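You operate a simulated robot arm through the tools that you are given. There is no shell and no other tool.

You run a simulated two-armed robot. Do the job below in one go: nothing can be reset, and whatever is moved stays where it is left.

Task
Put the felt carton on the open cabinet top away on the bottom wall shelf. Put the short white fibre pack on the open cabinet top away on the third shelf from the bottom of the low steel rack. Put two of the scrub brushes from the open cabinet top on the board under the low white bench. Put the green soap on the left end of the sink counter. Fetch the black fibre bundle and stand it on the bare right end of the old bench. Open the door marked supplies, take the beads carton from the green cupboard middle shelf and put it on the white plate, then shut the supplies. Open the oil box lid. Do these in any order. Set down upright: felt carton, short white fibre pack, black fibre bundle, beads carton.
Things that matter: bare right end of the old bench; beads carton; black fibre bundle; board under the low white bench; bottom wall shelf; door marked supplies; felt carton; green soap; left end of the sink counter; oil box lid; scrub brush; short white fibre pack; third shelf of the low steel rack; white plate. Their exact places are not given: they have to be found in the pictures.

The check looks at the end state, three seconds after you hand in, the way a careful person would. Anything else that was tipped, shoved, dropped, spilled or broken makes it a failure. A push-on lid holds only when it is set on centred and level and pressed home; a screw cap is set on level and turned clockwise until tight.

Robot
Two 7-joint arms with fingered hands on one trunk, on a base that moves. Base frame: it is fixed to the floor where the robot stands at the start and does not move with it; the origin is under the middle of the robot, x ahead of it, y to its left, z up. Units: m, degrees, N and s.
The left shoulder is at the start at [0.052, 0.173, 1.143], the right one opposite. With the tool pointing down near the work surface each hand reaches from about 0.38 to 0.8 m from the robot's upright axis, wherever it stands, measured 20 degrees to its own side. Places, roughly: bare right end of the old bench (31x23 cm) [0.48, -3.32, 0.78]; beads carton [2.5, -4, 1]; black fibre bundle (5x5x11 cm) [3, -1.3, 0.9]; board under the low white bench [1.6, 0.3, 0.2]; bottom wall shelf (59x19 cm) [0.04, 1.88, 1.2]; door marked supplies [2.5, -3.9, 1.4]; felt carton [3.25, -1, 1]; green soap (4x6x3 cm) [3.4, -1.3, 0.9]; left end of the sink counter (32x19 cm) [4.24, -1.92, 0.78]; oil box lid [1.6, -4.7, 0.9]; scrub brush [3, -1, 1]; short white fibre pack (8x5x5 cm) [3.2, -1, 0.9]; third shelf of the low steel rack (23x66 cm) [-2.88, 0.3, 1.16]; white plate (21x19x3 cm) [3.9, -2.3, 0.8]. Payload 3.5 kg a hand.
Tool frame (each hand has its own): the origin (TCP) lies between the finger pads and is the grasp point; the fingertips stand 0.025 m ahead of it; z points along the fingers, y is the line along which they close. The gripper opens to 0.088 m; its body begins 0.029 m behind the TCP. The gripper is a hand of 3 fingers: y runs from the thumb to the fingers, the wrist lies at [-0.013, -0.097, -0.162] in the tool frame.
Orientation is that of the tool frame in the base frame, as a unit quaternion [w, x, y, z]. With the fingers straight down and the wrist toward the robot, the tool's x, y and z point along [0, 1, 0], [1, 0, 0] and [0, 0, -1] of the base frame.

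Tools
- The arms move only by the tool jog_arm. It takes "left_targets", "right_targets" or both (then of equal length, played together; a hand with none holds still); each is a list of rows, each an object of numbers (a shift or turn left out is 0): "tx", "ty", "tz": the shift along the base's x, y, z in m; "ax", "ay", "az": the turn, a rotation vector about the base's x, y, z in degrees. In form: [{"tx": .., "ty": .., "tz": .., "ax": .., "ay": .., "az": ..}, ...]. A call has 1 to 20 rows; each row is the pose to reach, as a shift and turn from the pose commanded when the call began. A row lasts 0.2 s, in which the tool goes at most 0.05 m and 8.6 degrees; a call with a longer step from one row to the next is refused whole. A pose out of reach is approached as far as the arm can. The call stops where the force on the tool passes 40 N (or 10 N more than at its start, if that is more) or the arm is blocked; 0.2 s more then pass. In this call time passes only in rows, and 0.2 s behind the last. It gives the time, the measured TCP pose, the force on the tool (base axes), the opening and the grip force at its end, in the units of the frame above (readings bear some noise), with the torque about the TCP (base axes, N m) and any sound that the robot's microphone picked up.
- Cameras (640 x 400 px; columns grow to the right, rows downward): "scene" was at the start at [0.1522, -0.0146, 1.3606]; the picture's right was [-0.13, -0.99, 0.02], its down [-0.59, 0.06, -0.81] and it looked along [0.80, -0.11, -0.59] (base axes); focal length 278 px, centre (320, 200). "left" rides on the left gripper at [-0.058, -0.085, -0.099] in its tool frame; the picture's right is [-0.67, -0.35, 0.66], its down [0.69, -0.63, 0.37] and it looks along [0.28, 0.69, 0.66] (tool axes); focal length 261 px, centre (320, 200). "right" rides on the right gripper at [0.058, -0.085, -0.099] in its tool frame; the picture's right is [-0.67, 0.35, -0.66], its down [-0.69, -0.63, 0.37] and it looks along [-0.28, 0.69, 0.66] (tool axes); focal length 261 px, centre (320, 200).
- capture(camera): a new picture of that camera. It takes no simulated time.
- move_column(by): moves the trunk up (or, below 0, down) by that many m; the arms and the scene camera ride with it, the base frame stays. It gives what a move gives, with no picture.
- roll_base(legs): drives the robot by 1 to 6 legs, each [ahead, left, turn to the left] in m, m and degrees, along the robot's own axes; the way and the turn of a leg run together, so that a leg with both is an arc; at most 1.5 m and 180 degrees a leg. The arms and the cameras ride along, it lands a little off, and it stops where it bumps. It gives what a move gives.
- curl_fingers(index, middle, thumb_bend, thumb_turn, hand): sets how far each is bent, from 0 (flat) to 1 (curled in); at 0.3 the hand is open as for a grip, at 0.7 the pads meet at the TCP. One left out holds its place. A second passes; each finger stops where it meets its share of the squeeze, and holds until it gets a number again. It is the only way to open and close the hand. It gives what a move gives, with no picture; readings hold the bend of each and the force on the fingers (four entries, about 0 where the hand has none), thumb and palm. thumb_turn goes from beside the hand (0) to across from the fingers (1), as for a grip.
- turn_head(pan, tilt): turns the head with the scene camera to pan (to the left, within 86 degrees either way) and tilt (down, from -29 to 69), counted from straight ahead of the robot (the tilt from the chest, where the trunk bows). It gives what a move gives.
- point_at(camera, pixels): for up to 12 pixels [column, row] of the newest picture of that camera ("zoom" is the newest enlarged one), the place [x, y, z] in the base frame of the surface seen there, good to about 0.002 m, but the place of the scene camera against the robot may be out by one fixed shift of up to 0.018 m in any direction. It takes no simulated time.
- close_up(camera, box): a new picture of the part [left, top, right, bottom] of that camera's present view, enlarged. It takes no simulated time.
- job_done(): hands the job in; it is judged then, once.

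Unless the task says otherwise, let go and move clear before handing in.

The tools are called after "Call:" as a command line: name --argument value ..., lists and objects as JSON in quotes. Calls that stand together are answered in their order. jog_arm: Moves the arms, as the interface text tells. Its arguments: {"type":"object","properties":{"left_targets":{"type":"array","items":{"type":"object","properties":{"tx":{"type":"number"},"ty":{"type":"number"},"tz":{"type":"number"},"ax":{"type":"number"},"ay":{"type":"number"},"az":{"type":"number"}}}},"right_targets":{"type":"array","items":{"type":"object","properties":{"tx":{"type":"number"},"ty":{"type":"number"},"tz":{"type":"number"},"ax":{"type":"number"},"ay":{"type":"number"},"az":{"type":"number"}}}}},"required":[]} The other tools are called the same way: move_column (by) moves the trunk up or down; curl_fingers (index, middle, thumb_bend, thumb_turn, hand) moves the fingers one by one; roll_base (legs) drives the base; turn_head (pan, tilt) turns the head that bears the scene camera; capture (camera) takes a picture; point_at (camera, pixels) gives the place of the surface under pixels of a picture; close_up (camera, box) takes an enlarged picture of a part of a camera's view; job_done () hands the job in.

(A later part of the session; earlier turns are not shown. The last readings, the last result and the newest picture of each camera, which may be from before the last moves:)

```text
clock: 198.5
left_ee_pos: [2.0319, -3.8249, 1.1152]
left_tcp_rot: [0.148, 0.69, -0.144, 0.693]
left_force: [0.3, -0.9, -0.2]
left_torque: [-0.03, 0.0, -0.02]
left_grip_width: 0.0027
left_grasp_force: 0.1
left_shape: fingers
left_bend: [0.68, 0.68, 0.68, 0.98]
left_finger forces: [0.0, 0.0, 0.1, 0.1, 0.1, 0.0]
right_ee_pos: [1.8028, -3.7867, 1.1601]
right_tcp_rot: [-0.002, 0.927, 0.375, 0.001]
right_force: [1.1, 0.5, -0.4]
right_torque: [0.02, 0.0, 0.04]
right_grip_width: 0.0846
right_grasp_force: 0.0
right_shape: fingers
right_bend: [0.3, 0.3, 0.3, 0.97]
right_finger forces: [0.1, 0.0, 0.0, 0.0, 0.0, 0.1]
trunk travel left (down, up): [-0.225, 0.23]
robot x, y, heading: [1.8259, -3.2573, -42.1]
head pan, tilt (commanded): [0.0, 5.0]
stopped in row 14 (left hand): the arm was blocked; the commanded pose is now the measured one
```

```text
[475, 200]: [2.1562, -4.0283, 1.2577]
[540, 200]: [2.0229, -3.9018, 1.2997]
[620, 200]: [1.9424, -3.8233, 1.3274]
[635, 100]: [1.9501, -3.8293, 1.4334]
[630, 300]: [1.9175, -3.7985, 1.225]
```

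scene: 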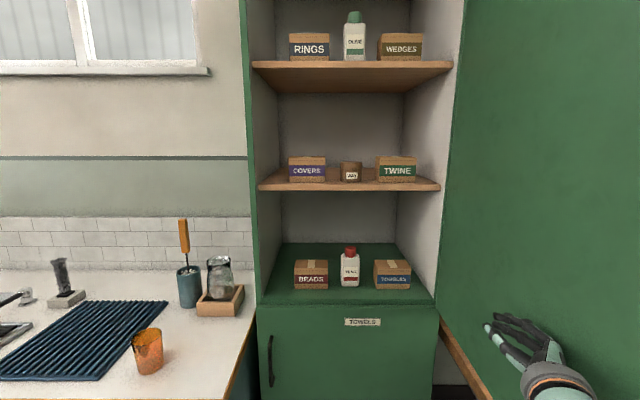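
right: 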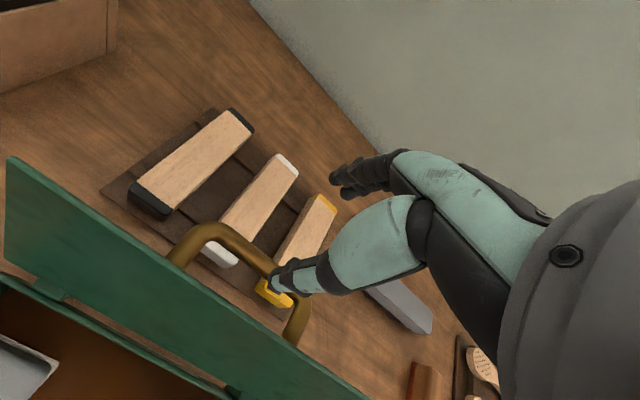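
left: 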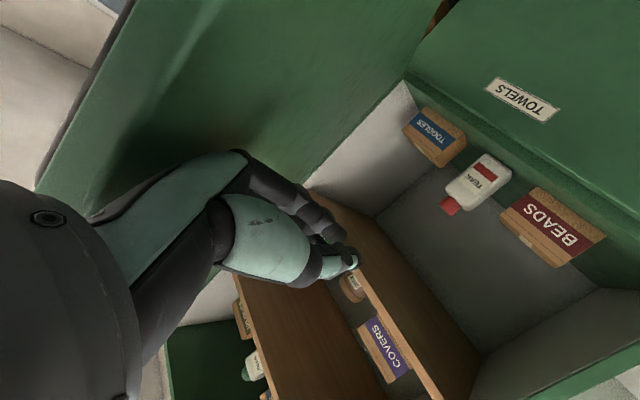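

The door is about 88° open, but my right hand is beside its outer edge. I'll back up to clear the edge, then step left so the right hand comes to the open side.

Call:
roll_base --legs '[[-0.25, 0, 0], [0, 0.28, 0]]'

Call:
capture --camera "scene"

```text
clock: 201.9
left_ee_pos: [2.039, -3.4467, 1.1162]
left_tcp_rot: [0.146, 0.689, -0.142, 0.696]
left_force: [-0.3, 0.3, 0.4]
left_torque: [0.0, 0.01, -0.02]
left_grip_width: 0.0026
left_grasp_force: 0.1
left_shape: fingers
left_bend: [0.68, 0.68, 0.68, 0.98]
left_finger forces: [0.1, 0.1, 0.0, 0.0, 0.1, 0.0]
right_ee_pos: [1.8113, -3.4097, 1.1608]
right_tcp_rot: [-0.003, 0.926, 0.378, 0.001]
right_force: [0.5, 0.2, -0.6]
right_torque: [-0.02, 0.03, -0.01]
right_grip_width: 0.0848
right_grasp_force: 0.0
right_shape: fingers
right_bend: [0.3, 0.3, 0.3, 0.97]
right_finger forces: [0.0, 0.0, 0.0, 0.0, 0.0, 0.0]
trunk travel left (down, up): [-0.225, 0.23]
robot x, y, heading: [1.8292, -2.8835, -41.6]
head pan, tilt (commanded): [0.0, 5.0]
```

```text
taken
```

scene: 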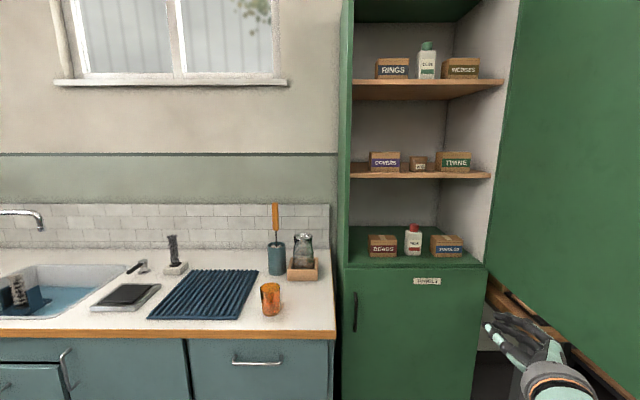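

The door stays open. I'll uncross the arms: bring the left hand back to the left side and the right hand to its ready position.

Call:
jog_arm --left_targets '[{"tx": 0.031, "ty": 0.034}, {"tx": 0.062, "ty": 0.068}, {"tx": 0.093, "ty": 0.102}, {"tx": 0.124, "ty": 0.136}, {"tx": 0.155, "ty": 0.17}, {"tx": 0.186, "ty": 0.204}, {"tx": 0.217, "ty": 0.238}, {"tx": 0.248, "ty": 0.272}, {"tx": 0.279, "ty": 0.306}, {"tx": 0.31, "ty": 0.34}, {"tx": 0.335, "ty": 0.37}]'

Call:
jog_arm --right_targets '[{"tx": 0.042, "ty": 0.005}, {"tx": 0.084, "ty": 0.01}, {"tx": 0.126, "ty": 0.015}, {"tx": 0.168, "ty": 0.02}, {"tx": 0.21, "ty": 0.025}, {"tx": 0.25, "ty": 0.03}]'

Call:
capture --camera "scene"

```text
clock: 204.3
left_ee_pos: [2.3782, -3.0767, 1.1153]
left_tcp_rot: [0.147, 0.69, -0.141, 0.695]
left_force: [-0.3, -0.3, 0.0]
left_torque: [0.0, 0.0, -0.01]
left_grip_width: 0.0029
left_grasp_force: 0.0
left_shape: fingers
left_bend: [0.68, 0.68, 0.68, 0.98]
left_finger forces: [0.0, 0.0, 0.0, 0.0, 0.1, 0.0]
right_ee_pos: [1.8103, -3.4054, 1.1611]
right_tcp_rot: [-0.002, 0.926, 0.378, 0.0]
right_force: [0.0, -0.5, 0.5]
right_torque: [0.01, -0.02, -0.02]
right_grip_width: 0.085
right_grasp_force: 0.2
right_shape: fingers
right_bend: [0.3, 0.3, 0.3, 0.97]
right_finger forces: [0.0, 0.0, 0.0, 0.0, 0.0, 0.0]
trunk travel left (down, up): [-0.225, 0.23]
robot x, y, heading: [1.8321, -2.8832, -41.8]
head pan, tilt (commanded): [0.0, 5.0]
```

```text
clock: 205.7
left_ee_pos: [2.3792, -3.079, 1.1148]
left_tcp_rot: [0.146, 0.69, -0.142, 0.695]
left_force: [0.2, 0.1, 0.1]
left_torque: [0.04, 0.03, 0.05]
left_grip_width: 0.0025
left_grasp_force: 0.1
left_shape: fingers
left_bend: [0.68, 0.68, 0.68, 0.98]
left_finger forces: [0.0, 0.1, 0.0, 0.0, 0.0, 0.1]
right_ee_pos: [2.0655, -3.3777, 1.1597]
right_tcp_rot: [-0.002, 0.926, 0.377, 0.0]
right_force: [0.4, -0.6, -0.2]
right_torque: [0.01, -0.02, 0.01]
right_grip_width: 0.0847
right_grasp_force: 0.0
right_shape: fingers
right_bend: [0.3, 0.3, 0.3, 0.97]
right_finger forces: [0.0, 0.0, 0.0, 0.0, 0.0, 0.0]
trunk travel left (down, up): [-0.225, 0.23]
robot x, y, heading: [1.8292, -2.8844, -41.6]
head pan, tilt (commanded): [0.0, 5.0]
```

```text
taken
```

scene: 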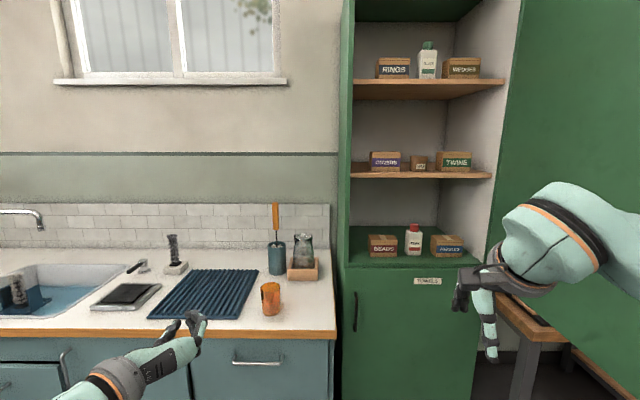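

The arms are clear. I'll drive ahead so the right hand can reach into the lower compartment for BEADS.

Call:
roll_base --legs '[[0.52, 0, -0.4]]'

Call:
turn_head --pan -15 --tilt 25

Call:
capture --camera "scene"

Call:
capture --camera "right"

```text
clock: 208.7
left_ee_pos: [2.7691, -3.4389, 1.1165]
left_tcp_rot: [0.151, 0.689, -0.146, 0.694]
left_force: [0.0, 0.3, -0.4]
left_torque: [-0.01, -0.01, 0.02]
left_grip_width: 0.0027
left_grasp_force: 0.0
left_shape: fingers
left_bend: [0.68, 0.68, 0.68, 0.98]
left_finger forces: [0.1, 0.0, 0.1, 0.0, 0.1, 0.0]
right_ee_pos: [2.4483, -3.7335, 1.1594]
right_tcp_rot: [-0.002, 0.928, 0.372, 0.002]
right_force: [-0.3, -0.1, -0.3]
right_torque: [0.01, 0.0, 0.0]
right_grip_width: 0.0845
right_grasp_force: 0.0
right_shape: fingers
right_bend: [0.3, 0.3, 0.3, 0.97]
right_finger forces: [0.0, 0.0, 0.0, 0.0, 0.1, 0.0]
trunk travel left (down, up): [-0.225, 0.23]
robot x, y, heading: [2.2232, -3.2346, -42.1]
head pan, tilt (commanded): [0.0, 5.0]
```

```text
clock: 209.6
left_ee_pos: [2.7669, -3.4392, 1.1157]
left_tcp_rot: [0.151, 0.689, -0.145, 0.694]
left_force: [0.0, -0.6, 0.7]
left_torque: [0.0, -0.01, -0.02]
left_grip_width: 0.0028
left_grasp_force: 0.1
left_shape: fingers
left_bend: [0.68, 0.68, 0.68, 0.98]
left_finger forces: [0.0, 0.0, 0.1, 0.0, 0.0, 0.1]
right_ee_pos: [2.4491, -3.7326, 1.1599]
right_tcp_rot: [-0.002, 0.928, 0.371, 0.001]
right_force: [0.1, 0.1, 0.7]
right_torque: [-0.03, 0.04, -0.01]
right_grip_width: 0.0845
right_grasp_force: 0.2
right_shape: fingers
right_bend: [0.3, 0.3, 0.3, 0.97]
right_finger forces: [0.0, 0.0, 0.0, 0.1, 0.0, 0.1]
trunk travel left (down, up): [-0.225, 0.23]
robot x, y, heading: [2.2253, -3.2359, -42.4]
head pan, tilt (commanded): [-15.0, 25.0]
```

```text
taken
```

scene: 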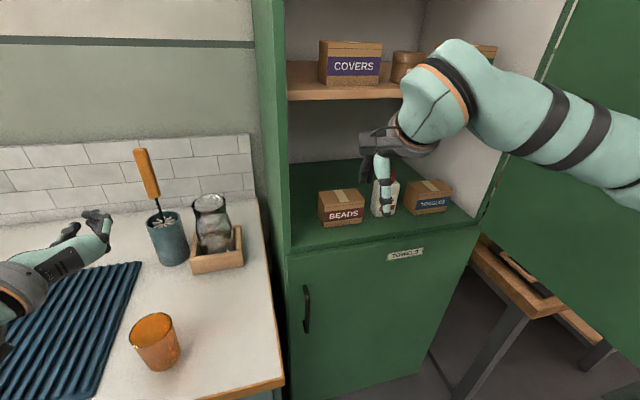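

```text
taken
```

right: 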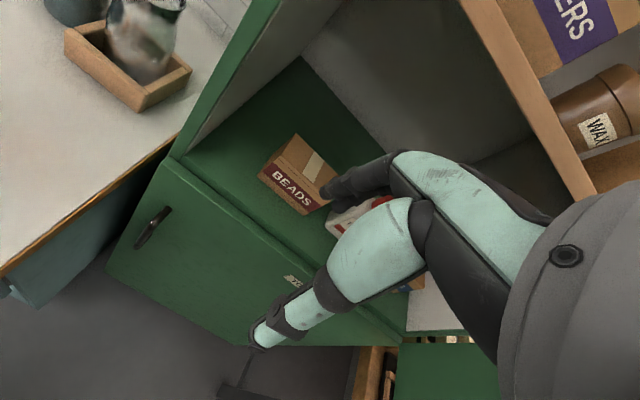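

The BEADS carton is at (297,175) in the right view. I'll zoom and measure exactly.

Call:
close_up --camera "right" --box '[230, 110, 390, 240]'

Call:
point_at --camera "zoom" --pixels '[[270, 105], [120, 275], [300, 400], [190, 200], [300, 290], [320, 150], [160, 235], [390, 260]]'

```text
3.08 times, centred on (310, 175) of right
```

zoom: 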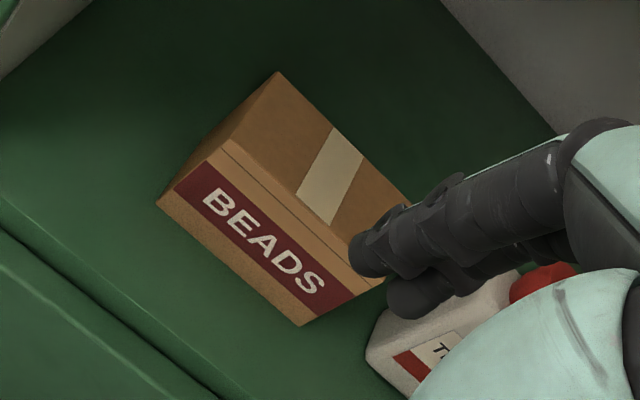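

```text
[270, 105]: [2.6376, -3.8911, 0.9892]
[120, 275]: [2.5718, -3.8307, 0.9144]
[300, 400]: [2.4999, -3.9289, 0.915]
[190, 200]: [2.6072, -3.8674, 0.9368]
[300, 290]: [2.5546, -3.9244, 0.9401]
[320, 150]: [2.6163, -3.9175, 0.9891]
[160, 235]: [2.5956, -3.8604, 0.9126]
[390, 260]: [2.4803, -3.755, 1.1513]
```

The top face is at z 0.989. I'll measure its corners.

Call:
point_at --camera "zoom" --pixels '[[224, 143], [278, 76], [352, 280], [405, 200], [162, 205], [300, 322], [240, 150], [345, 235], [300, 180]]'

```text
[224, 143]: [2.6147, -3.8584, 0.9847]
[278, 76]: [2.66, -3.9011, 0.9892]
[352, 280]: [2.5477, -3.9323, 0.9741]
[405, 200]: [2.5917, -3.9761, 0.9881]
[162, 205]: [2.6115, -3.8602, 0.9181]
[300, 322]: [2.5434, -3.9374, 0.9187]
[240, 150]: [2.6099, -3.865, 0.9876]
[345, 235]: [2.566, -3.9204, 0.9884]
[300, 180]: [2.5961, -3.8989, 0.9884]
```

Carton centre ≈ (2.603,-3.918), depth 6.2 cm, yaw needs +4.5°. I'll pull the left hand back a bit, roll 6 cm closer, then position the right hand at the opening.

Call:
jog_arm --left_targets '[{"tx": -0.035, "ty": 0.032}, {"tx": -0.07, "ty": 0.063}]' --right_targets '[{"tx": -0.007, "ty": -0.017, "tz": -0.03, "az": 2}, {"tx": -0.0146, "ty": -0.0335, "tz": -0.06, "az": 4.5}]'

Call:
roll_base --legs '[[0.06, 0, 0]]'

Call:
capture --camera "right"

```text
clock: 210.2
left_ee_pos: [2.7256, -3.3976, 1.1119]
left_tcp_rot: [0.15, 0.689, -0.147, 0.694]
left_force: [-0.6, -0.6, -0.4]
left_torque: [-0.01, -0.01, 0.01]
left_grip_width: 0.0027
left_grasp_force: 0.1
left_shape: fingers
left_bend: [0.68, 0.68, 0.68, 0.98]
left_finger forces: [0.0, 0.1, 0.0, 0.0, 0.0, 0.1]
left hand out of reach, approached as far as the arm can: row 2
right_ee_pos: [2.434, -3.7678, 1.1001]
right_tcp_rot: [-0.002, 0.913, 0.409, 0.001]
right_force: [-0.6, 0.1, -1.0]
right_torque: [0.01, 0.01, 0.0]
right_grip_width: 0.0847
right_grasp_force: 0.1
right_shape: fingers
right_bend: [0.3, 0.3, 0.3, 0.97]
right_finger forces: [0.1, 0.1, 0.1, 0.0, 0.0, 0.0]
trunk travel left (down, up): [-0.225, 0.23]
robot x, y, heading: [2.2211, -3.2343, -42.2]
head pan, tilt (commanded): [-15.0, 25.0]
```

```text
clock: 211.1
left_ee_pos: [2.77, -3.4373, 1.1121]
left_tcp_rot: [0.151, 0.689, -0.147, 0.694]
left_force: [0.0, -0.4, 0.2]
left_torque: [0.03, 0.01, 0.01]
left_grip_width: 0.0028
left_grasp_force: 0.1
left_shape: fingers
left_bend: [0.68, 0.68, 0.68, 0.98]
left_finger forces: [0.0, 0.0, 0.0, 0.0, 0.0, 0.0]
right_ee_pos: [2.4785, -3.8079, 1.1014]
right_tcp_rot: [-0.001, 0.913, 0.408, 0.001]
right_force: [-0.3, 0.8, 0.3]
right_torque: [-0.01, 0.02, 0.02]
right_grip_width: 0.0844
right_grasp_force: 0.1
right_shape: fingers
right_bend: [0.3, 0.3, 0.3, 0.97]
right_finger forces: [0.0, 0.0, 0.0, 0.1, 0.0, 0.0]
trunk travel left (down, up): [-0.225, 0.23]
robot x, y, heading: [2.2713, -3.2768, -42.4]
head pan, tilt (commanded): [-15.0, 25.0]
```

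```text
taken
```

right: 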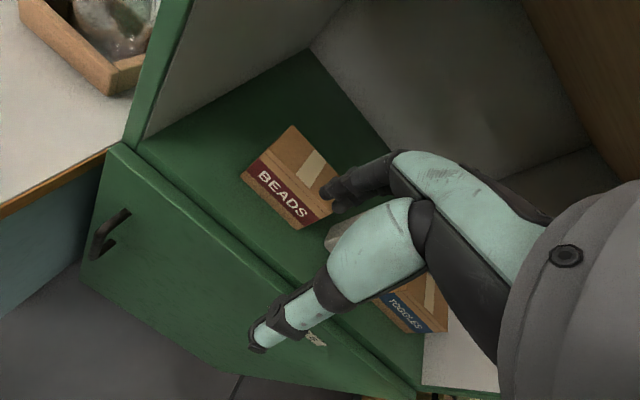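

Aligned in yaw. I'll lower to z≈1.03 and move in over the carton.

Call:
jog_arm --right_targets '[{"tz": -0.04}, {"tz": -0.07}, {"tx": 0.03, "ty": -0.027, "tz": -0.07}, {"tx": 0.06, "ty": -0.053, "tz": -0.07}, {"tx": 0.092, "ty": -0.082, "tz": -0.07}, {"tx": 0.124, "ty": -0.11, "tz": -0.07}]'

Call:
capture --camera "right"

Call:
capture --camera "scene"

```text
clock: 212.5
left_ee_pos: [2.7719, -3.4362, 1.1096]
left_tcp_rot: [0.152, 0.689, -0.147, 0.693]
left_force: [0.7, 1.0, -0.2]
left_torque: [0.0, 0.0, 0.01]
left_grip_width: 0.0028
left_grasp_force: 0.1
left_shape: fingers
left_bend: [0.68, 0.68, 0.68, 0.98]
left_finger forces: [0.0, 0.0, 0.0, 0.0, 0.0, 0.1]
right_ee_pos: [2.6033, -3.9189, 1.0284]
right_tcp_rot: [-0.002, 0.913, 0.408, 0.0]
right_force: [-0.2, -0.1, 0.5]
right_torque: [0.02, 0.03, 0.01]
right_grip_width: 0.0848
right_grasp_force: 0.1
right_shape: fingers
right_bend: [0.3, 0.3, 0.3, 0.97]
right_finger forces: [0.0, 0.0, 0.0, 0.0, 0.1, 0.1]
trunk travel left (down, up): [-0.225, 0.23]
robot x, y, heading: [2.2665, -3.2728, -42.5]
head pan, tilt (commanded): [-15.0, 25.0]
```

```text
taken
```

right: 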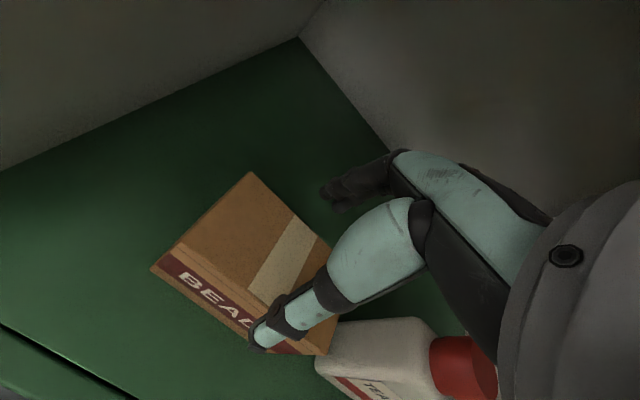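

```text
taken
```

scene: 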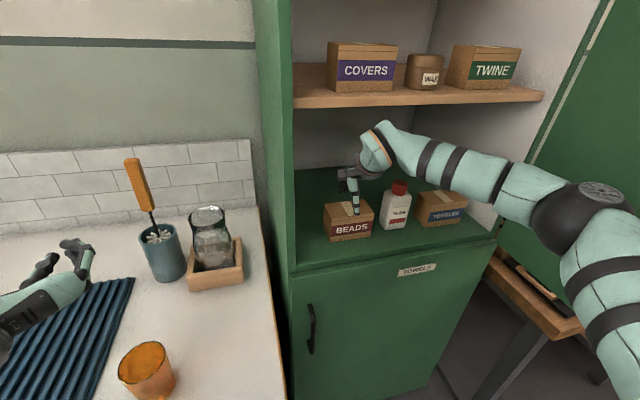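

The hand is over the carton. Before lowering I'll check the bottle's height beneath my forearm.

Call:
point_at --camera "scene" --pixels '[[399, 183], [395, 215], [440, 175], [405, 160], [350, 208]]'

Call:
point_at --camera "right" --pixels '[[160, 270], [250, 175], [315, 340], [335, 255], [250, 240], [470, 340], [330, 365]]'

```text
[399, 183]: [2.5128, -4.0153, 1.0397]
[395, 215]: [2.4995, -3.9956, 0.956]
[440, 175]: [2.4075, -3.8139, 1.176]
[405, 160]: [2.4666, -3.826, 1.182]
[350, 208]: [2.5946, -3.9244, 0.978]
```

```text
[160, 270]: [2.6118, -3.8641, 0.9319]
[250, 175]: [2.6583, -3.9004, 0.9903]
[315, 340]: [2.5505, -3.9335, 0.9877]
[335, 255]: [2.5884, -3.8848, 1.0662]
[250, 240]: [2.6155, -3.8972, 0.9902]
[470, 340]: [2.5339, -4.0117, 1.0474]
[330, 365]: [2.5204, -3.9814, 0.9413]
```

The bottle cap (top ≈1.05) stands about 10 cm to the side of the hand, clear of it. Lowering onto the carton and closing.

Call:
jog_arm --right_targets '[{"tz": -0.02}, {"tz": -0.04}, {"tz": -0.058}]'

Call:
capture --camera "right"

```text
clock: 213.3
left_ee_pos: [2.7711, -3.4366, 1.1108]
left_tcp_rot: [0.15, 0.689, -0.146, 0.694]
left_force: [0.7, 0.7, 0.0]
left_torque: [0.02, -0.01, 0.01]
left_grip_width: 0.0029
left_grasp_force: 0.1
left_shape: fingers
left_bend: [0.68, 0.68, 0.68, 0.98]
left_finger forces: [0.0, 0.0, 0.0, 0.0, 0.0, 0.0]
right_ee_pos: [2.603, -3.9176, 0.974]
right_tcp_rot: [-0.001, 0.913, 0.408, 0.002]
right_force: [2.2, -2.4, 7.3]
right_torque: [-0.05, -0.09, -0.02]
right_grip_width: 0.0879
right_grasp_force: 3.8
right_shape: fingers
right_bend: [0.28, 0.3, 0.3, 0.97]
right_finger forces: [5.8, 0.0, 0.0, 0.0, 0.9, 0.1]
trunk travel left (down, up): [-0.225, 0.23]
robot x, y, heading: [2.2667, -3.2798, -42.2]
head pan, tilt (commanded): [-15.0, 25.0]
```

```text
taken
```

right: 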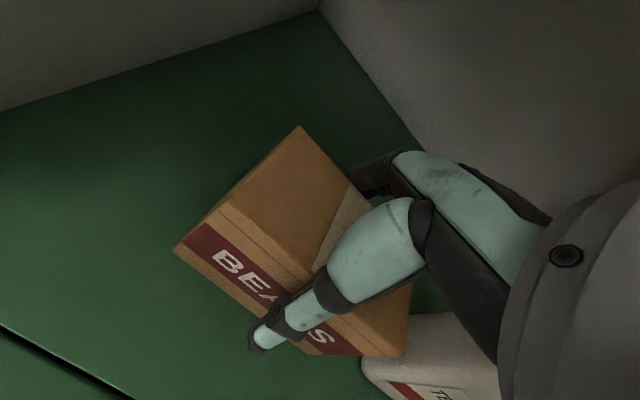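

The index finger is pressing on the carton (5.8 N). I'll open the digits a bit wider to relieve this before closing.

Call:
curl_fingers --hand "right" --index 0.18 --middle 0.18 --thumb_bend 0.22

Call:
capture --camera "right"

```text
clock: 214.3
left_ee_pos: [2.7703, -3.437, 1.111]
left_tcp_rot: [0.15, 0.689, -0.145, 0.694]
left_force: [0.0, 0.1, 0.9]
left_torque: [-0.02, 0.01, 0.01]
left_grip_width: 0.0028
left_grasp_force: 0.0
left_shape: fingers
left_bend: [0.68, 0.68, 0.68, 0.98]
left_finger forces: [0.0, 0.0, 0.1, 0.0, 0.1, 0.0]
right_ee_pos: [2.6029, -3.9199, 0.9722]
right_tcp_rot: [-0.001, 0.913, 0.408, 0.002]
right_force: [1.0, 0.6, 0.5]
right_torque: [0.03, 0.01, 0.02]
right_grip_width: 0.1042
right_grasp_force: 0.0
right_shape: fingers
right_bend: [0.18, 0.18, 0.22, 0.97]
right_finger forces: [0.0, 0.0, 0.1, 0.0, 0.0, 0.1]
trunk travel left (down, up): [-0.225, 0.23]
robot x, y, heading: [2.2661, -3.2801, -42.5]
head pan, tilt (commanded): [-15.0, 25.0]
```

```text
taken
```

right: 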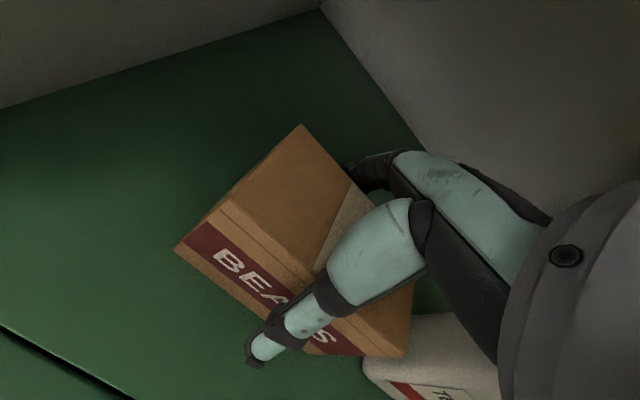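

Forces are gone. Closing the right hand on the carton.

Call:
curl_fingers --hand "right" --index 0.55 --middle 0.55 --thumb_bend 0.55

Call:
capture --camera "right"

```text
clock: 215.3
left_ee_pos: [2.771, -3.436, 1.1107]
left_tcp_rot: [0.15, 0.689, -0.146, 0.694]
left_force: [0.7, 0.4, -0.5]
left_torque: [-0.02, 0.04, -0.01]
left_grip_width: 0.0027
left_grasp_force: 0.1
left_shape: fingers
left_bend: [0.68, 0.68, 0.68, 0.98]
left_finger forces: [0.0, 0.1, 0.0, 0.0, 0.0, 0.0]
right_ee_pos: [2.6033, -3.9183, 0.9728]
right_tcp_rot: [-0.003, 0.913, 0.408, 0.002]
right_force: [1.8, -3.8, 7.3]
right_torque: [-0.27, -0.34, -0.03]
right_grip_width: 0.0707
right_grasp_force: 28.5
right_shape: fingers
right_bend: [0.29, 0.45, 0.47, 0.96]
right_finger forces: [21.3, 8.2, 0.1, 0.0, 26.7, 0.0]
trunk travel left (down, up): [-0.225, 0.23]
robot x, y, heading: [2.2679, -3.2727, -42.2]
head pan, tilt (commanded): [-15.0, 25.0]
```

```text
taken
```

right: 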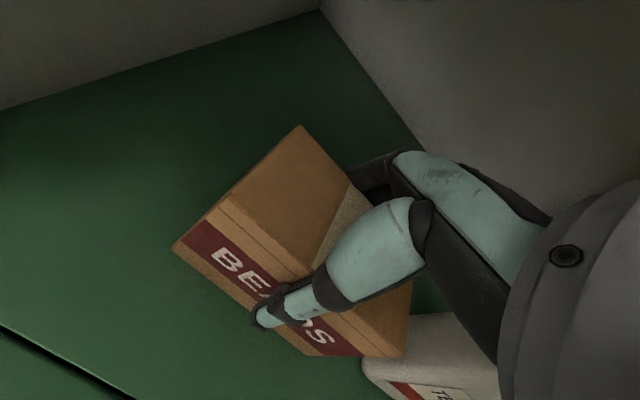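

The grip is 28 N but uneven (index 21 N at bend 0.29, middle 8 N at 0.45). I'll check the carton's pose relative to the hand before lifting.

Call:
point_at --camera "right" --pixels '[[300, 130], [216, 205], [176, 247], [222, 230], [345, 185], [405, 350], [300, 200], [385, 165], [300, 340]]'

Call:
close_up --camera "right" --box '[160, 100, 440, 380]'

```text
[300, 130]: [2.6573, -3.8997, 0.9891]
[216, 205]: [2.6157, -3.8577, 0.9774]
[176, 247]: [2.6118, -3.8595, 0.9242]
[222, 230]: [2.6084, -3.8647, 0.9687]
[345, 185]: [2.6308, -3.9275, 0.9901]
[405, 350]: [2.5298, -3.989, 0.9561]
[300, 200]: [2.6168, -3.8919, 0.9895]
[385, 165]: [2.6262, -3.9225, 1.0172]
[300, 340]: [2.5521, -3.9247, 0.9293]
```

```text
1.43 times, centred on (300, 240) of right
```

zoom: 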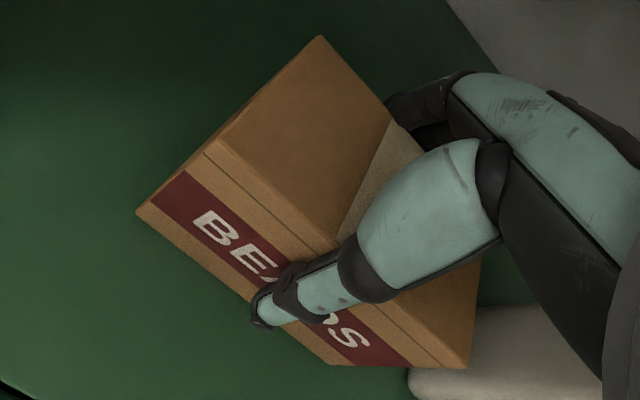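

The index finger's inner link is pressing the carton's back top edge because the hand is a bit low. I'll reopen, raise 1.2 cm and re-grip.

Call:
curl_fingers --hand "right" --index 0.18 --middle 0.18 --thumb_bend 0.22

Call:
jog_arm --right_targets '[{"tx": 0.003, "ty": -0.0027, "tz": 0.012}]'

Call:
curl_fingers --hand "right" --index 0.52 --middle 0.52 --thumb_bend 0.52

```text
clock: 216.3
left_ee_pos: [2.7713, -3.4367, 1.1103]
left_tcp_rot: [0.15, 0.689, -0.146, 0.694]
left_force: [-0.5, -0.2, -0.5]
left_torque: [0.02, 0.0, 0.01]
left_grip_width: 0.0027
left_grasp_force: 0.1
left_shape: fingers
left_bend: [0.68, 0.68, 0.68, 0.98]
left_finger forces: [0.1, 0.0, 0.1, 0.0, 0.1, 0.0]
right_ee_pos: [2.6022, -3.9197, 0.9722]
right_tcp_rot: [-0.001, 0.913, 0.409, 0.001]
right_force: [0.9, 0.3, -0.2]
right_torque: [-0.01, 0.02, -0.01]
right_grip_width: 0.1042
right_grasp_force: 0.1
right_shape: fingers
right_bend: [0.18, 0.18, 0.22, 0.97]
right_finger forces: [0.0, 0.1, 0.0, 0.0, 0.0, 0.0]
trunk travel left (down, up): [-0.225, 0.23]
robot x, y, heading: [2.269, -3.2753, -42.3]
head pan, tilt (commanded): [-15.0, 25.0]
```

```text
clock: 216.7
left_ee_pos: [2.7696, -3.4373, 1.1105]
left_tcp_rot: [0.151, 0.689, -0.146, 0.694]
left_force: [0.8, -0.8, -0.4]
left_torque: [0.0, 0.02, 0.05]
left_grip_width: 0.0027
left_grasp_force: 0.1
left_shape: fingers
left_bend: [0.68, 0.68, 0.68, 0.98]
left_finger forces: [0.0, 0.1, 0.1, 0.0, 0.1, 0.0]
right_ee_pos: [2.6057, -3.9218, 0.9851]
right_tcp_rot: [-0.001, 0.913, 0.408, 0.0]
right_force: [0.7, -1.3, 0.3]
right_torque: [-0.03, -0.01, 0.02]
right_grip_width: 0.1044
right_grasp_force: 0.0
right_shape: fingers
right_bend: [0.18, 0.18, 0.22, 0.97]
right_finger forces: [0.0, 0.0, 0.0, 0.1, 0.0, 0.1]
trunk travel left (down, up): [-0.225, 0.23]
robot x, y, heading: [2.2688, -3.2752, -42.6]
head pan, tilt (commanded): [-15.0, 25.0]
```

```text
clock: 217.7
left_ee_pos: [2.7708, -3.437, 1.1116]
left_tcp_rot: [0.151, 0.689, -0.145, 0.694]
left_force: [0.9, -0.1, 0.2]
left_torque: [0.0, -0.01, -0.03]
left_grip_width: 0.0027
left_grasp_force: 0.0
left_shape: fingers
left_bend: [0.68, 0.68, 0.68, 0.98]
left_finger forces: [0.0, 0.0, 0.0, 0.1, 0.0, 0.0]
right_ee_pos: [2.6057, -3.9206, 0.983]
right_tcp_rot: [-0.001, 0.913, 0.408, 0.001]
right_force: [0.6, -1.4, 4.1]
right_torque: [-0.2, -0.21, 0.0]
right_grip_width: 0.066
right_grasp_force: 19.0
right_shape: fingers
right_bend: [0.38, 0.45, 0.42, 0.96]
right_finger forces: [14.6, 5.6, 0.0, 0.1, 18.2, 0.0]
trunk travel left (down, up): [-0.225, 0.23]
robot x, y, heading: [2.269, -3.2762, -42.3]
head pan, tilt (commanded): [-15.0, 25.0]
```

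A more even grip now (width 6.6 cm, 19 N). Lifting 3 cm and checking.

Call:
jog_arm --right_targets '[{"tz": 0.015}, {"tz": 0.03}]'

Call:
capture --camera "right"

Call:
capture --camera "scene"

```text
clock: 218.3
left_ee_pos: [2.7712, -3.436, 1.1114]
left_tcp_rot: [0.151, 0.688, -0.146, 0.694]
left_force: [0.4, -0.3, 0.9]
left_torque: [-0.01, -0.01, -0.01]
left_grip_width: 0.0026
left_grasp_force: 0.0
left_shape: fingers
left_bend: [0.68, 0.68, 0.68, 0.98]
left_finger forces: [0.0, 0.1, 0.1, 0.0, 0.1, 0.1]
right_ee_pos: [2.6064, -3.9212, 1.014]
right_tcp_rot: [-0.002, 0.913, 0.408, 0.002]
right_force: [-0.6, -0.1, -2.1]
right_torque: [-0.03, 0.01, 0.03]
right_grip_width: 0.0656
right_grasp_force: 18.8
right_shape: fingers
right_bend: [0.39, 0.46, 0.42, 0.96]
right_finger forces: [13.3, 4.9, 0.0, 0.0, 18.9, 0.0]
trunk travel left (down, up): [-0.225, 0.23]
robot x, y, heading: [2.2684, -3.2751, -42.5]
head pan, tilt (commanded): [-15.0, 25.0]
```

```text
taken
```

right: 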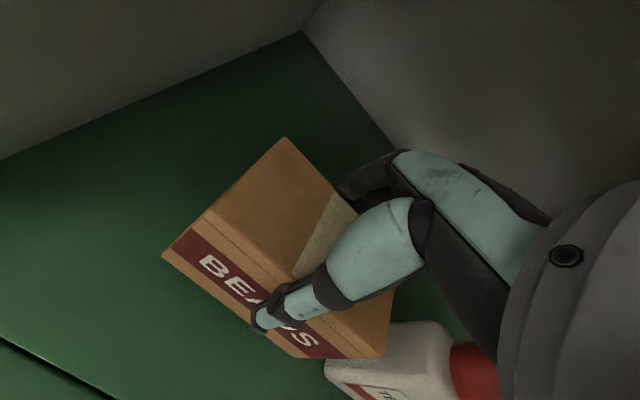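

```text
taken
```

scene: 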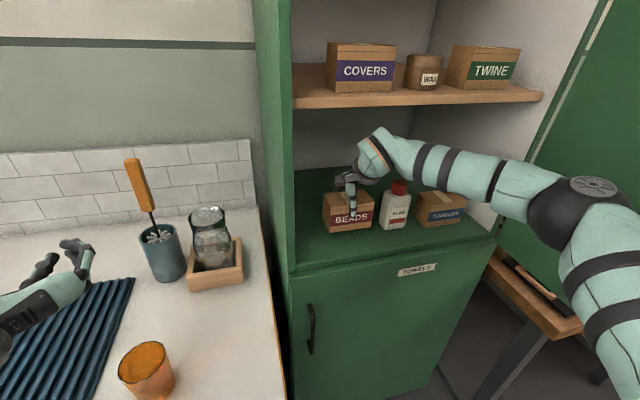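

The carton is held, 3 cm off the shelf. I'll back the base straight out so the arm keeps its clearance from the door and bottle.

Call:
roll_base --legs '[[-0.35, 0, 0]]'

Call:
capture --camera "scene"

Call:
capture --camera "right"

```text
clock: 220.6
left_ee_pos: [2.5136, -3.2013, 1.1097]
left_tcp_rot: [0.149, 0.69, -0.146, 0.693]
left_force: [0.2, 0.0, 0.1]
left_torque: [0.04, 0.02, -0.02]
left_grip_width: 0.0028
left_grasp_force: 0.0
left_shape: fingers
left_bend: [0.68, 0.68, 0.68, 0.98]
left_finger forces: [0.0, 0.1, 0.0, 0.0, 0.0, 0.0]
right_ee_pos: [2.3509, -3.6862, 1.014]
right_tcp_rot: [-0.003, 0.912, 0.41, 0.0]
right_force: [-0.7, 0.0, -1.5]
right_torque: [0.0, 0.03, 0.01]
right_grip_width: 0.066
right_grasp_force: 18.5
right_shape: fingers
right_bend: [0.39, 0.46, 0.42, 0.96]
right_finger forces: [13.3, 4.9, 0.0, 0.0, 18.9, 0.0]
trunk travel left (down, up): [-0.225, 0.23]
robot x, y, heading: [2.0108, -3.0416, -42.2]
head pan, tilt (commanded): [-15.0, 25.0]
```

```text
taken
```

scene: 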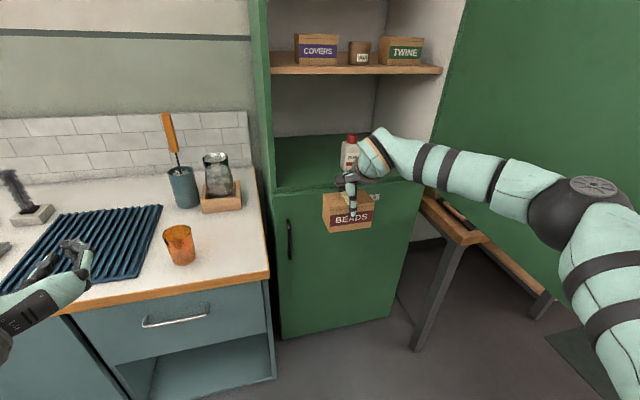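

```text
taken
```

right: 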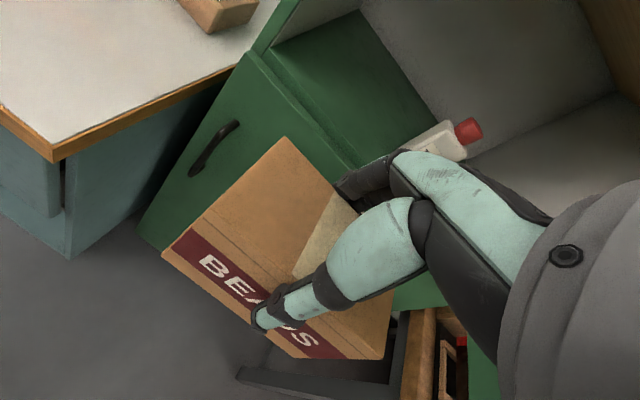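

The BEADS carton is out and firmly held. I'll tuck the right hand in, back away past the door's edge, and go round to the door's outer side to push it shut with the left hand.

Call:
jog_arm --right_targets '[{"tx": -0.03, "ty": 0.027, "tz": 0.01}, {"tx": -0.06, "ty": 0.054, "tz": 0.02}, {"tx": -0.09, "ty": 0.081, "tz": 0.03}, {"tx": -0.12, "ty": 0.108, "tz": 0.04}, {"tx": -0.15, "ty": 0.135, "tz": 0.05}, {"tx": -0.178, "ty": 0.16, "tz": 0.06}]'

Call:
roll_base --legs '[[-0.25, 0, 0], [0, -0.95, 0]]'

Call:
turn_head --pan 10 --tilt 15

Call:
capture --camera "scene"

```text
clock: 222.0
left_ee_pos: [2.5121, -3.1994, 1.1106]
left_tcp_rot: [0.15, 0.689, -0.144, 0.695]
left_force: [0.6, -0.1, 0.0]
left_torque: [0.0, 0.01, 0.02]
left_grip_width: 0.0028
left_grasp_force: 0.0
left_shape: fingers
left_bend: [0.68, 0.68, 0.68, 0.98]
left_finger forces: [0.1, 0.1, 0.1, 0.1, 0.1, 0.0]
right_ee_pos: [2.173, -3.5234, 1.0754]
right_tcp_rot: [-0.002, 0.912, 0.41, 0.002]
right_force: [0.4, -0.4, 0.0]
right_torque: [-0.03, -0.02, -0.01]
right_grip_width: 0.0655
right_grasp_force: 18.8
right_shape: fingers
right_bend: [0.39, 0.46, 0.42, 0.96]
right_finger forces: [13.2, 4.9, 0.1, 0.1, 18.7, 0.1]
trunk travel left (down, up): [-0.225, 0.23]
robot x, y, heading: [2.0088, -3.0413, -42.0]
head pan, tilt (commanded): [-15.0, 25.0]
```

```text
clock: 228.4
left_ee_pos: [1.7006, -3.737, 1.1111]
left_tcp_rot: [0.144, 0.69, -0.14, 0.695]
left_force: [-0.9, 0.1, 0.4]
left_torque: [0.04, 0.0, -0.02]
left_grip_width: 0.0028
left_grasp_force: 0.0
left_shape: fingers
left_bend: [0.68, 0.68, 0.68, 0.98]
left_finger forces: [0.0, 0.0, 0.1, 0.0, 0.0, 0.0]
right_ee_pos: [1.3658, -4.0655, 1.0741]
right_tcp_rot: [-0.003, 0.909, 0.417, 0.001]
right_force: [-0.8, -0.1, -0.4]
right_torque: [0.02, 0.02, 0.01]
right_grip_width: 0.0654
right_grasp_force: 18.5
right_shape: fingers
right_bend: [0.39, 0.46, 0.42, 0.96]
right_finger forces: [13.3, 4.9, 0.0, 0.1, 18.7, 0.0]
trunk travel left (down, up): [-0.225, 0.23]
robot x, y, heading: [1.1931, -3.5854, -41.2]
head pan, tilt (commanded): [-15.0, 25.0]
```

```text
clock: 229.3
left_ee_pos: [1.6997, -3.7374, 1.1103]
left_tcp_rot: [0.144, 0.69, -0.139, 0.696]
left_force: [-0.2, -0.7, -0.2]
left_torque: [0.03, -0.02, -0.03]
left_grip_width: 0.0024
left_grasp_force: 0.1
left_shape: fingers
left_bend: [0.68, 0.68, 0.68, 0.98]
left_finger forces: [0.0, 0.0, 0.1, 0.0, 0.0, 0.1]
right_ee_pos: [1.3668, -4.0661, 1.0737]
right_tcp_rot: [-0.002, 0.909, 0.416, 0.001]
right_force: [0.2, 0.2, -0.8]
right_torque: [0.01, -0.01, -0.01]
right_grip_width: 0.0655
right_grasp_force: 18.0
right_shape: fingers
right_bend: [0.39, 0.46, 0.42, 0.96]
right_finger forces: [13.2, 4.9, 0.1, 0.1, 18.7, 0.0]
trunk travel left (down, up): [-0.225, 0.23]
robot x, y, heading: [1.1972, -3.5855, -41.2]
head pan, tilt (commanded): [10.0, 15.0]
```

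```text
taken
```

scene: 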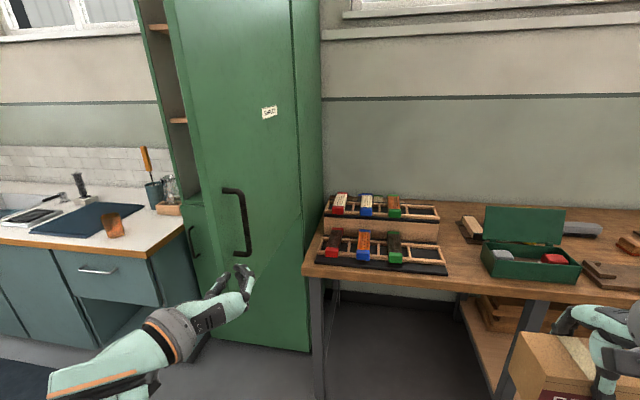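

I'm now on the hinge side of the open door, seeing its outer face and handle at (240,220). Measuring the door's position.

Call:
point_at --camera "scene" --pixels '[[200, 150], [280, 150], [180, 100], [240, 220], [270, 112], [300, 200], [195, 195], [260, 300]]'

```text
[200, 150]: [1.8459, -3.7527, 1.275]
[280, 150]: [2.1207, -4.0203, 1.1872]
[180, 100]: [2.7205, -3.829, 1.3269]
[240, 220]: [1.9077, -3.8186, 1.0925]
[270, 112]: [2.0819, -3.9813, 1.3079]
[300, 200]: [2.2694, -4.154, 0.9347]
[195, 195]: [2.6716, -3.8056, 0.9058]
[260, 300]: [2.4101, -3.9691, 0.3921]
```

The door is at ~88° with its tip near (1.84,-3.75). I'll shift the left hand slightly right, roll 10 cm ahead, then extend it along the door's outer side.

Call:
jog_arm --left_targets '[{"tx": -0.017, "ty": -0.019}, {"tx": -0.034, "ty": -0.038}]'

Call:
roll_base --legs '[[0.1, 0, -0.8]]'

Call:
jog_arm --left_targets '[{"tx": 0.033, "ty": -0.03}, {"tx": 0.066, "ty": -0.06}, {"tx": 0.1, "ty": -0.09}, {"tx": 0.133, "ty": -0.12}]'

Call:
capture --camera "scene"

Call:
capture --camera "left"

```text
clock: 229.9
left_ee_pos: [1.6654, -3.777, 1.1107]
left_tcp_rot: [0.142, 0.689, -0.141, 0.697]
left_force: [0.4, -0.6, -0.1]
left_torque: [0.01, -0.04, -0.01]
left_grip_width: 0.0026
left_grasp_force: 0.1
left_shape: fingers
left_bend: [0.68, 0.68, 0.68, 0.98]
left_finger forces: [0.1, 0.0, 0.0, 0.0, 0.1, 0.1]
right_ee_pos: [1.3647, -4.0677, 1.0728]
right_tcp_rot: [-0.002, 0.909, 0.418, 0.001]
right_force: [0.2, 0.2, -2.1]
right_torque: [0.0, -0.02, 0.0]
right_grip_width: 0.0656
right_grasp_force: 18.6
right_shape: fingers
right_bend: [0.39, 0.46, 0.42, 0.96]
right_finger forces: [13.2, 4.9, 0.0, 0.0, 18.7, 0.0]
trunk travel left (down, up): [-0.225, 0.23]
robot x, y, heading: [1.1957, -3.5855, -41.3]
head pan, tilt (commanded): [10.0, 15.0]
```

```text
clock: 231.0
left_ee_pos: [1.7398, -3.8479, 1.1103]
left_tcp_rot: [0.149, 0.688, -0.144, 0.695]
left_force: [0.8, -0.1, 0.4]
left_torque: [-0.02, 0.01, 0.01]
left_grip_width: 0.0028
left_grasp_force: 0.1
left_shape: fingers
left_bend: [0.68, 0.68, 0.68, 0.98]
left_finger forces: [0.0, 0.0, 0.0, 0.0, 0.0, 0.0]
right_ee_pos: [1.4342, -4.1344, 1.0743]
right_tcp_rot: [-0.002, 0.912, 0.41, 0.001]
right_force: [0.0, -0.5, -1.1]
right_torque: [-0.01, -0.01, -0.02]
right_grip_width: 0.0657
right_grasp_force: 18.4
right_shape: fingers
right_bend: [0.39, 0.46, 0.42, 0.96]
right_finger forces: [13.2, 4.9, 0.0, 0.1, 18.7, 0.0]
trunk travel left (down, up): [-0.225, 0.23]
robot x, y, heading: [1.2723, -3.6558, -42.2]
head pan, tilt (commanded): [10.0, 15.0]
```

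```text
clock: 232.0
left_ee_pos: [1.8711, -3.9712, 1.109]
left_tcp_rot: [0.149, 0.689, -0.144, 0.694]
left_force: [-0.7, 0.1, 0.9]
left_torque: [0.01, -0.02, 0.02]
left_grip_width: 0.0028
left_grasp_force: 0.0
left_shape: fingers
left_bend: [0.68, 0.68, 0.68, 0.98]
left_finger forces: [0.0, 0.0, 0.1, 0.0, 0.1, 0.0]
right_ee_pos: [1.4338, -4.1343, 1.073]
right_tcp_rot: [-0.002, 0.912, 0.411, 0.0]
right_force: [0.2, 0.3, -1.6]
right_torque: [-0.02, -0.01, -0.01]
right_grip_width: 0.0654
right_grasp_force: 18.3
right_shape: fingers
right_bend: [0.39, 0.46, 0.42, 0.96]
right_finger forces: [13.2, 4.9, 0.0, 0.0, 18.7, 0.0]
trunk travel left (down, up): [-0.225, 0.23]
robot x, y, heading: [1.2706, -3.653, -42.2]
head pan, tilt (commanded): [10.0, 15.0]
```

```text
taken
```

scene: 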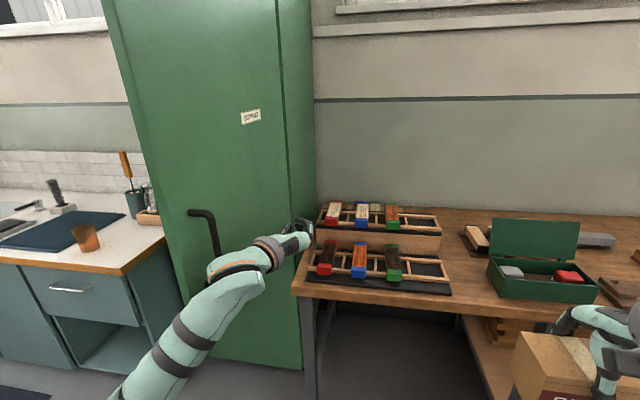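

```text
taken
```

left: 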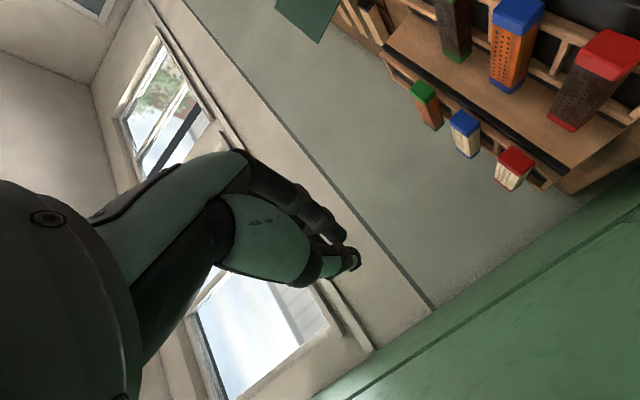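

The left hand is to the right of the door, about 14 cm off its face. I'll sweep slowly left to push it toward closed.

Call:
jog_arm --left_targets '[{"tx": 0.0097, "ty": 0.011}, {"tx": 0.0195, "ty": 0.0221}, {"tx": 0.0292, "ty": 0.0331}, {"tx": 0.039, "ty": 0.0441}, {"tx": 0.0487, "ty": 0.0551}, {"tx": 0.0585, "ty": 0.0662}, {"tx": 0.0682, "ty": 0.0772}, {"tx": 0.0773, "ty": 0.0878}, {"tx": 0.0864, "ty": 0.0985}, {"tx": 0.0955, "ty": 0.1091}, {"tx": 0.1056, "ty": 0.1188}, {"tx": 0.1157, "ty": 0.1286}, {"tx": 0.1258, "ty": 0.1383}, {"tx": 0.1371, "ty": 0.1468}, {"tx": 0.1484, "ty": 0.1553}, {"tx": 0.1596, "ty": 0.1638}, {"tx": 0.1716, "ty": 0.1711}, {"tx": 0.1836, "ty": 0.1785}, {"tx": 0.1956, "ty": 0.1858}]'

Call:
capture --camera "scene"

```text
clock: 236.0
left_ee_pos: [2.0671, -3.7822, 1.1093]
left_tcp_rot: [0.15, 0.689, -0.144, 0.694]
left_force: [0.3, -1.0, -0.1]
left_torque: [0.01, 0.01, 0.0]
left_grip_width: 0.0027
left_grasp_force: 0.0
left_shape: fingers
left_bend: [0.68, 0.68, 0.68, 0.98]
left_finger forces: [0.1, 0.1, 0.1, 0.0, 0.0, 0.0]
right_ee_pos: [1.4351, -4.1351, 1.0735]
right_tcp_rot: [-0.003, 0.912, 0.411, 0.001]
right_force: [-0.1, -0.3, -0.6]
right_torque: [-0.04, 0.0, -0.05]
right_grip_width: 0.0655
right_grasp_force: 18.2
right_shape: fingers
right_bend: [0.39, 0.46, 0.42, 0.96]
right_finger forces: [13.2, 4.9, 0.0, 0.0, 18.6, 0.0]
trunk travel left (down, up): [-0.225, 0.23]
robot x, y, heading: [1.2699, -3.6483, -42.0]
head pan, tilt (commanded): [10.0, 15.0]
```

```text
taken
```

scene: 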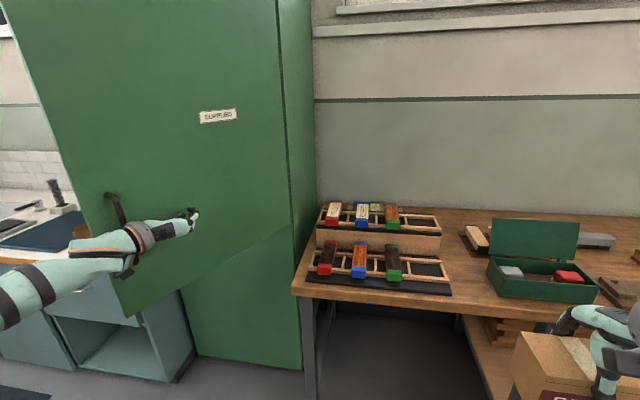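

The door is at about 60° and following gently. I'll keep the hand as is and let the base roll ahead-left to continue pushing it along its arc.

Call:
roll_base --legs '[[0.09, 0.12, 0]]'

Call:
capture --camera "scene"

```text
clock: 237.4
left_ee_pos: [2.213, -3.7537, 1.1104]
left_tcp_rot: [0.149, 0.689, -0.145, 0.695]
left_force: [0.1, -0.5, 0.0]
left_torque: [0.0, -0.01, -0.02]
left_grip_width: 0.0022
left_grasp_force: 0.2
left_shape: fingers
left_bend: [0.68, 0.68, 0.68, 0.98]
left_finger forces: [0.0, 0.0, 0.1, 0.0, 0.0, 0.0]
right_ee_pos: [1.5792, -4.1048, 1.0736]
right_tcp_rot: [-0.002, 0.912, 0.41, 0.002]
right_force: [0.2, -0.2, -1.5]
right_torque: [0.02, -0.04, -0.05]
right_grip_width: 0.0653
right_grasp_force: 18.8
right_shape: fingers
right_bend: [0.39, 0.46, 0.42, 0.96]
right_finger forces: [13.2, 4.9, 0.0, 0.0, 18.6, 0.0]
trunk travel left (down, up): [-0.225, 0.23]
robot x, y, heading: [1.4162, -3.6234, -42.2]
head pan, tilt (commanded): [10.0, 15.0]
```

```text
taken
```

scene: 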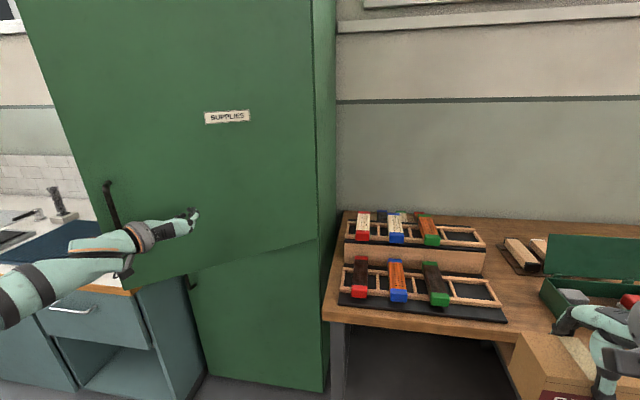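

The door keeps closing (~40°). Another push ahead-left.

Call:
roll_base --legs '[[0.11, 0.1, 0]]'

Call:
capture --camera "scene"

```text
clock: 238.8
left_ee_pos: [2.3613, -3.751, 1.1105]
left_tcp_rot: [0.149, 0.689, -0.145, 0.695]
left_force: [0.2, -0.7, -0.3]
left_torque: [0.01, 0.01, 0.0]
left_grip_width: 0.0023
left_grasp_force: 0.0
left_shape: fingers
left_bend: [0.68, 0.68, 0.68, 0.98]
left_finger forces: [0.0, 0.0, 0.0, 0.0, 0.1, 0.0]
right_ee_pos: [1.7292, -4.105, 1.0738]
right_tcp_rot: [-0.001, 0.911, 0.412, 0.001]
right_force: [-0.2, 0.5, -1.3]
right_torque: [0.03, 0.0, -0.03]
right_grip_width: 0.0655
right_grasp_force: 18.4
right_shape: fingers
right_bend: [0.39, 0.46, 0.42, 0.96]
right_finger forces: [13.2, 4.9, 0.0, 0.0, 18.7, 0.0]
trunk travel left (down, up): [-0.225, 0.23]
robot x, y, heading: [1.5648, -3.6204, -42.0]
head pan, tilt (commanded): [10.0, 15.0]
```

```text
taken
```

scene: 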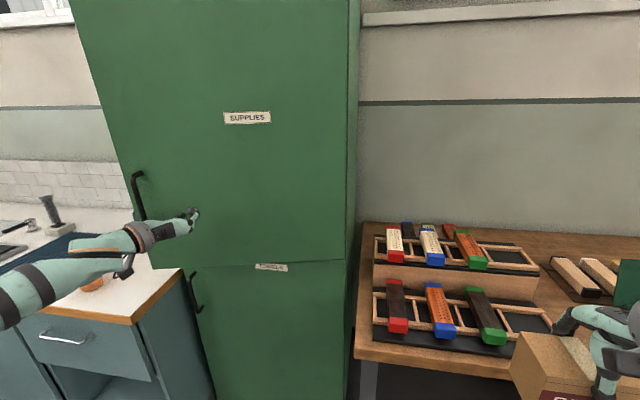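

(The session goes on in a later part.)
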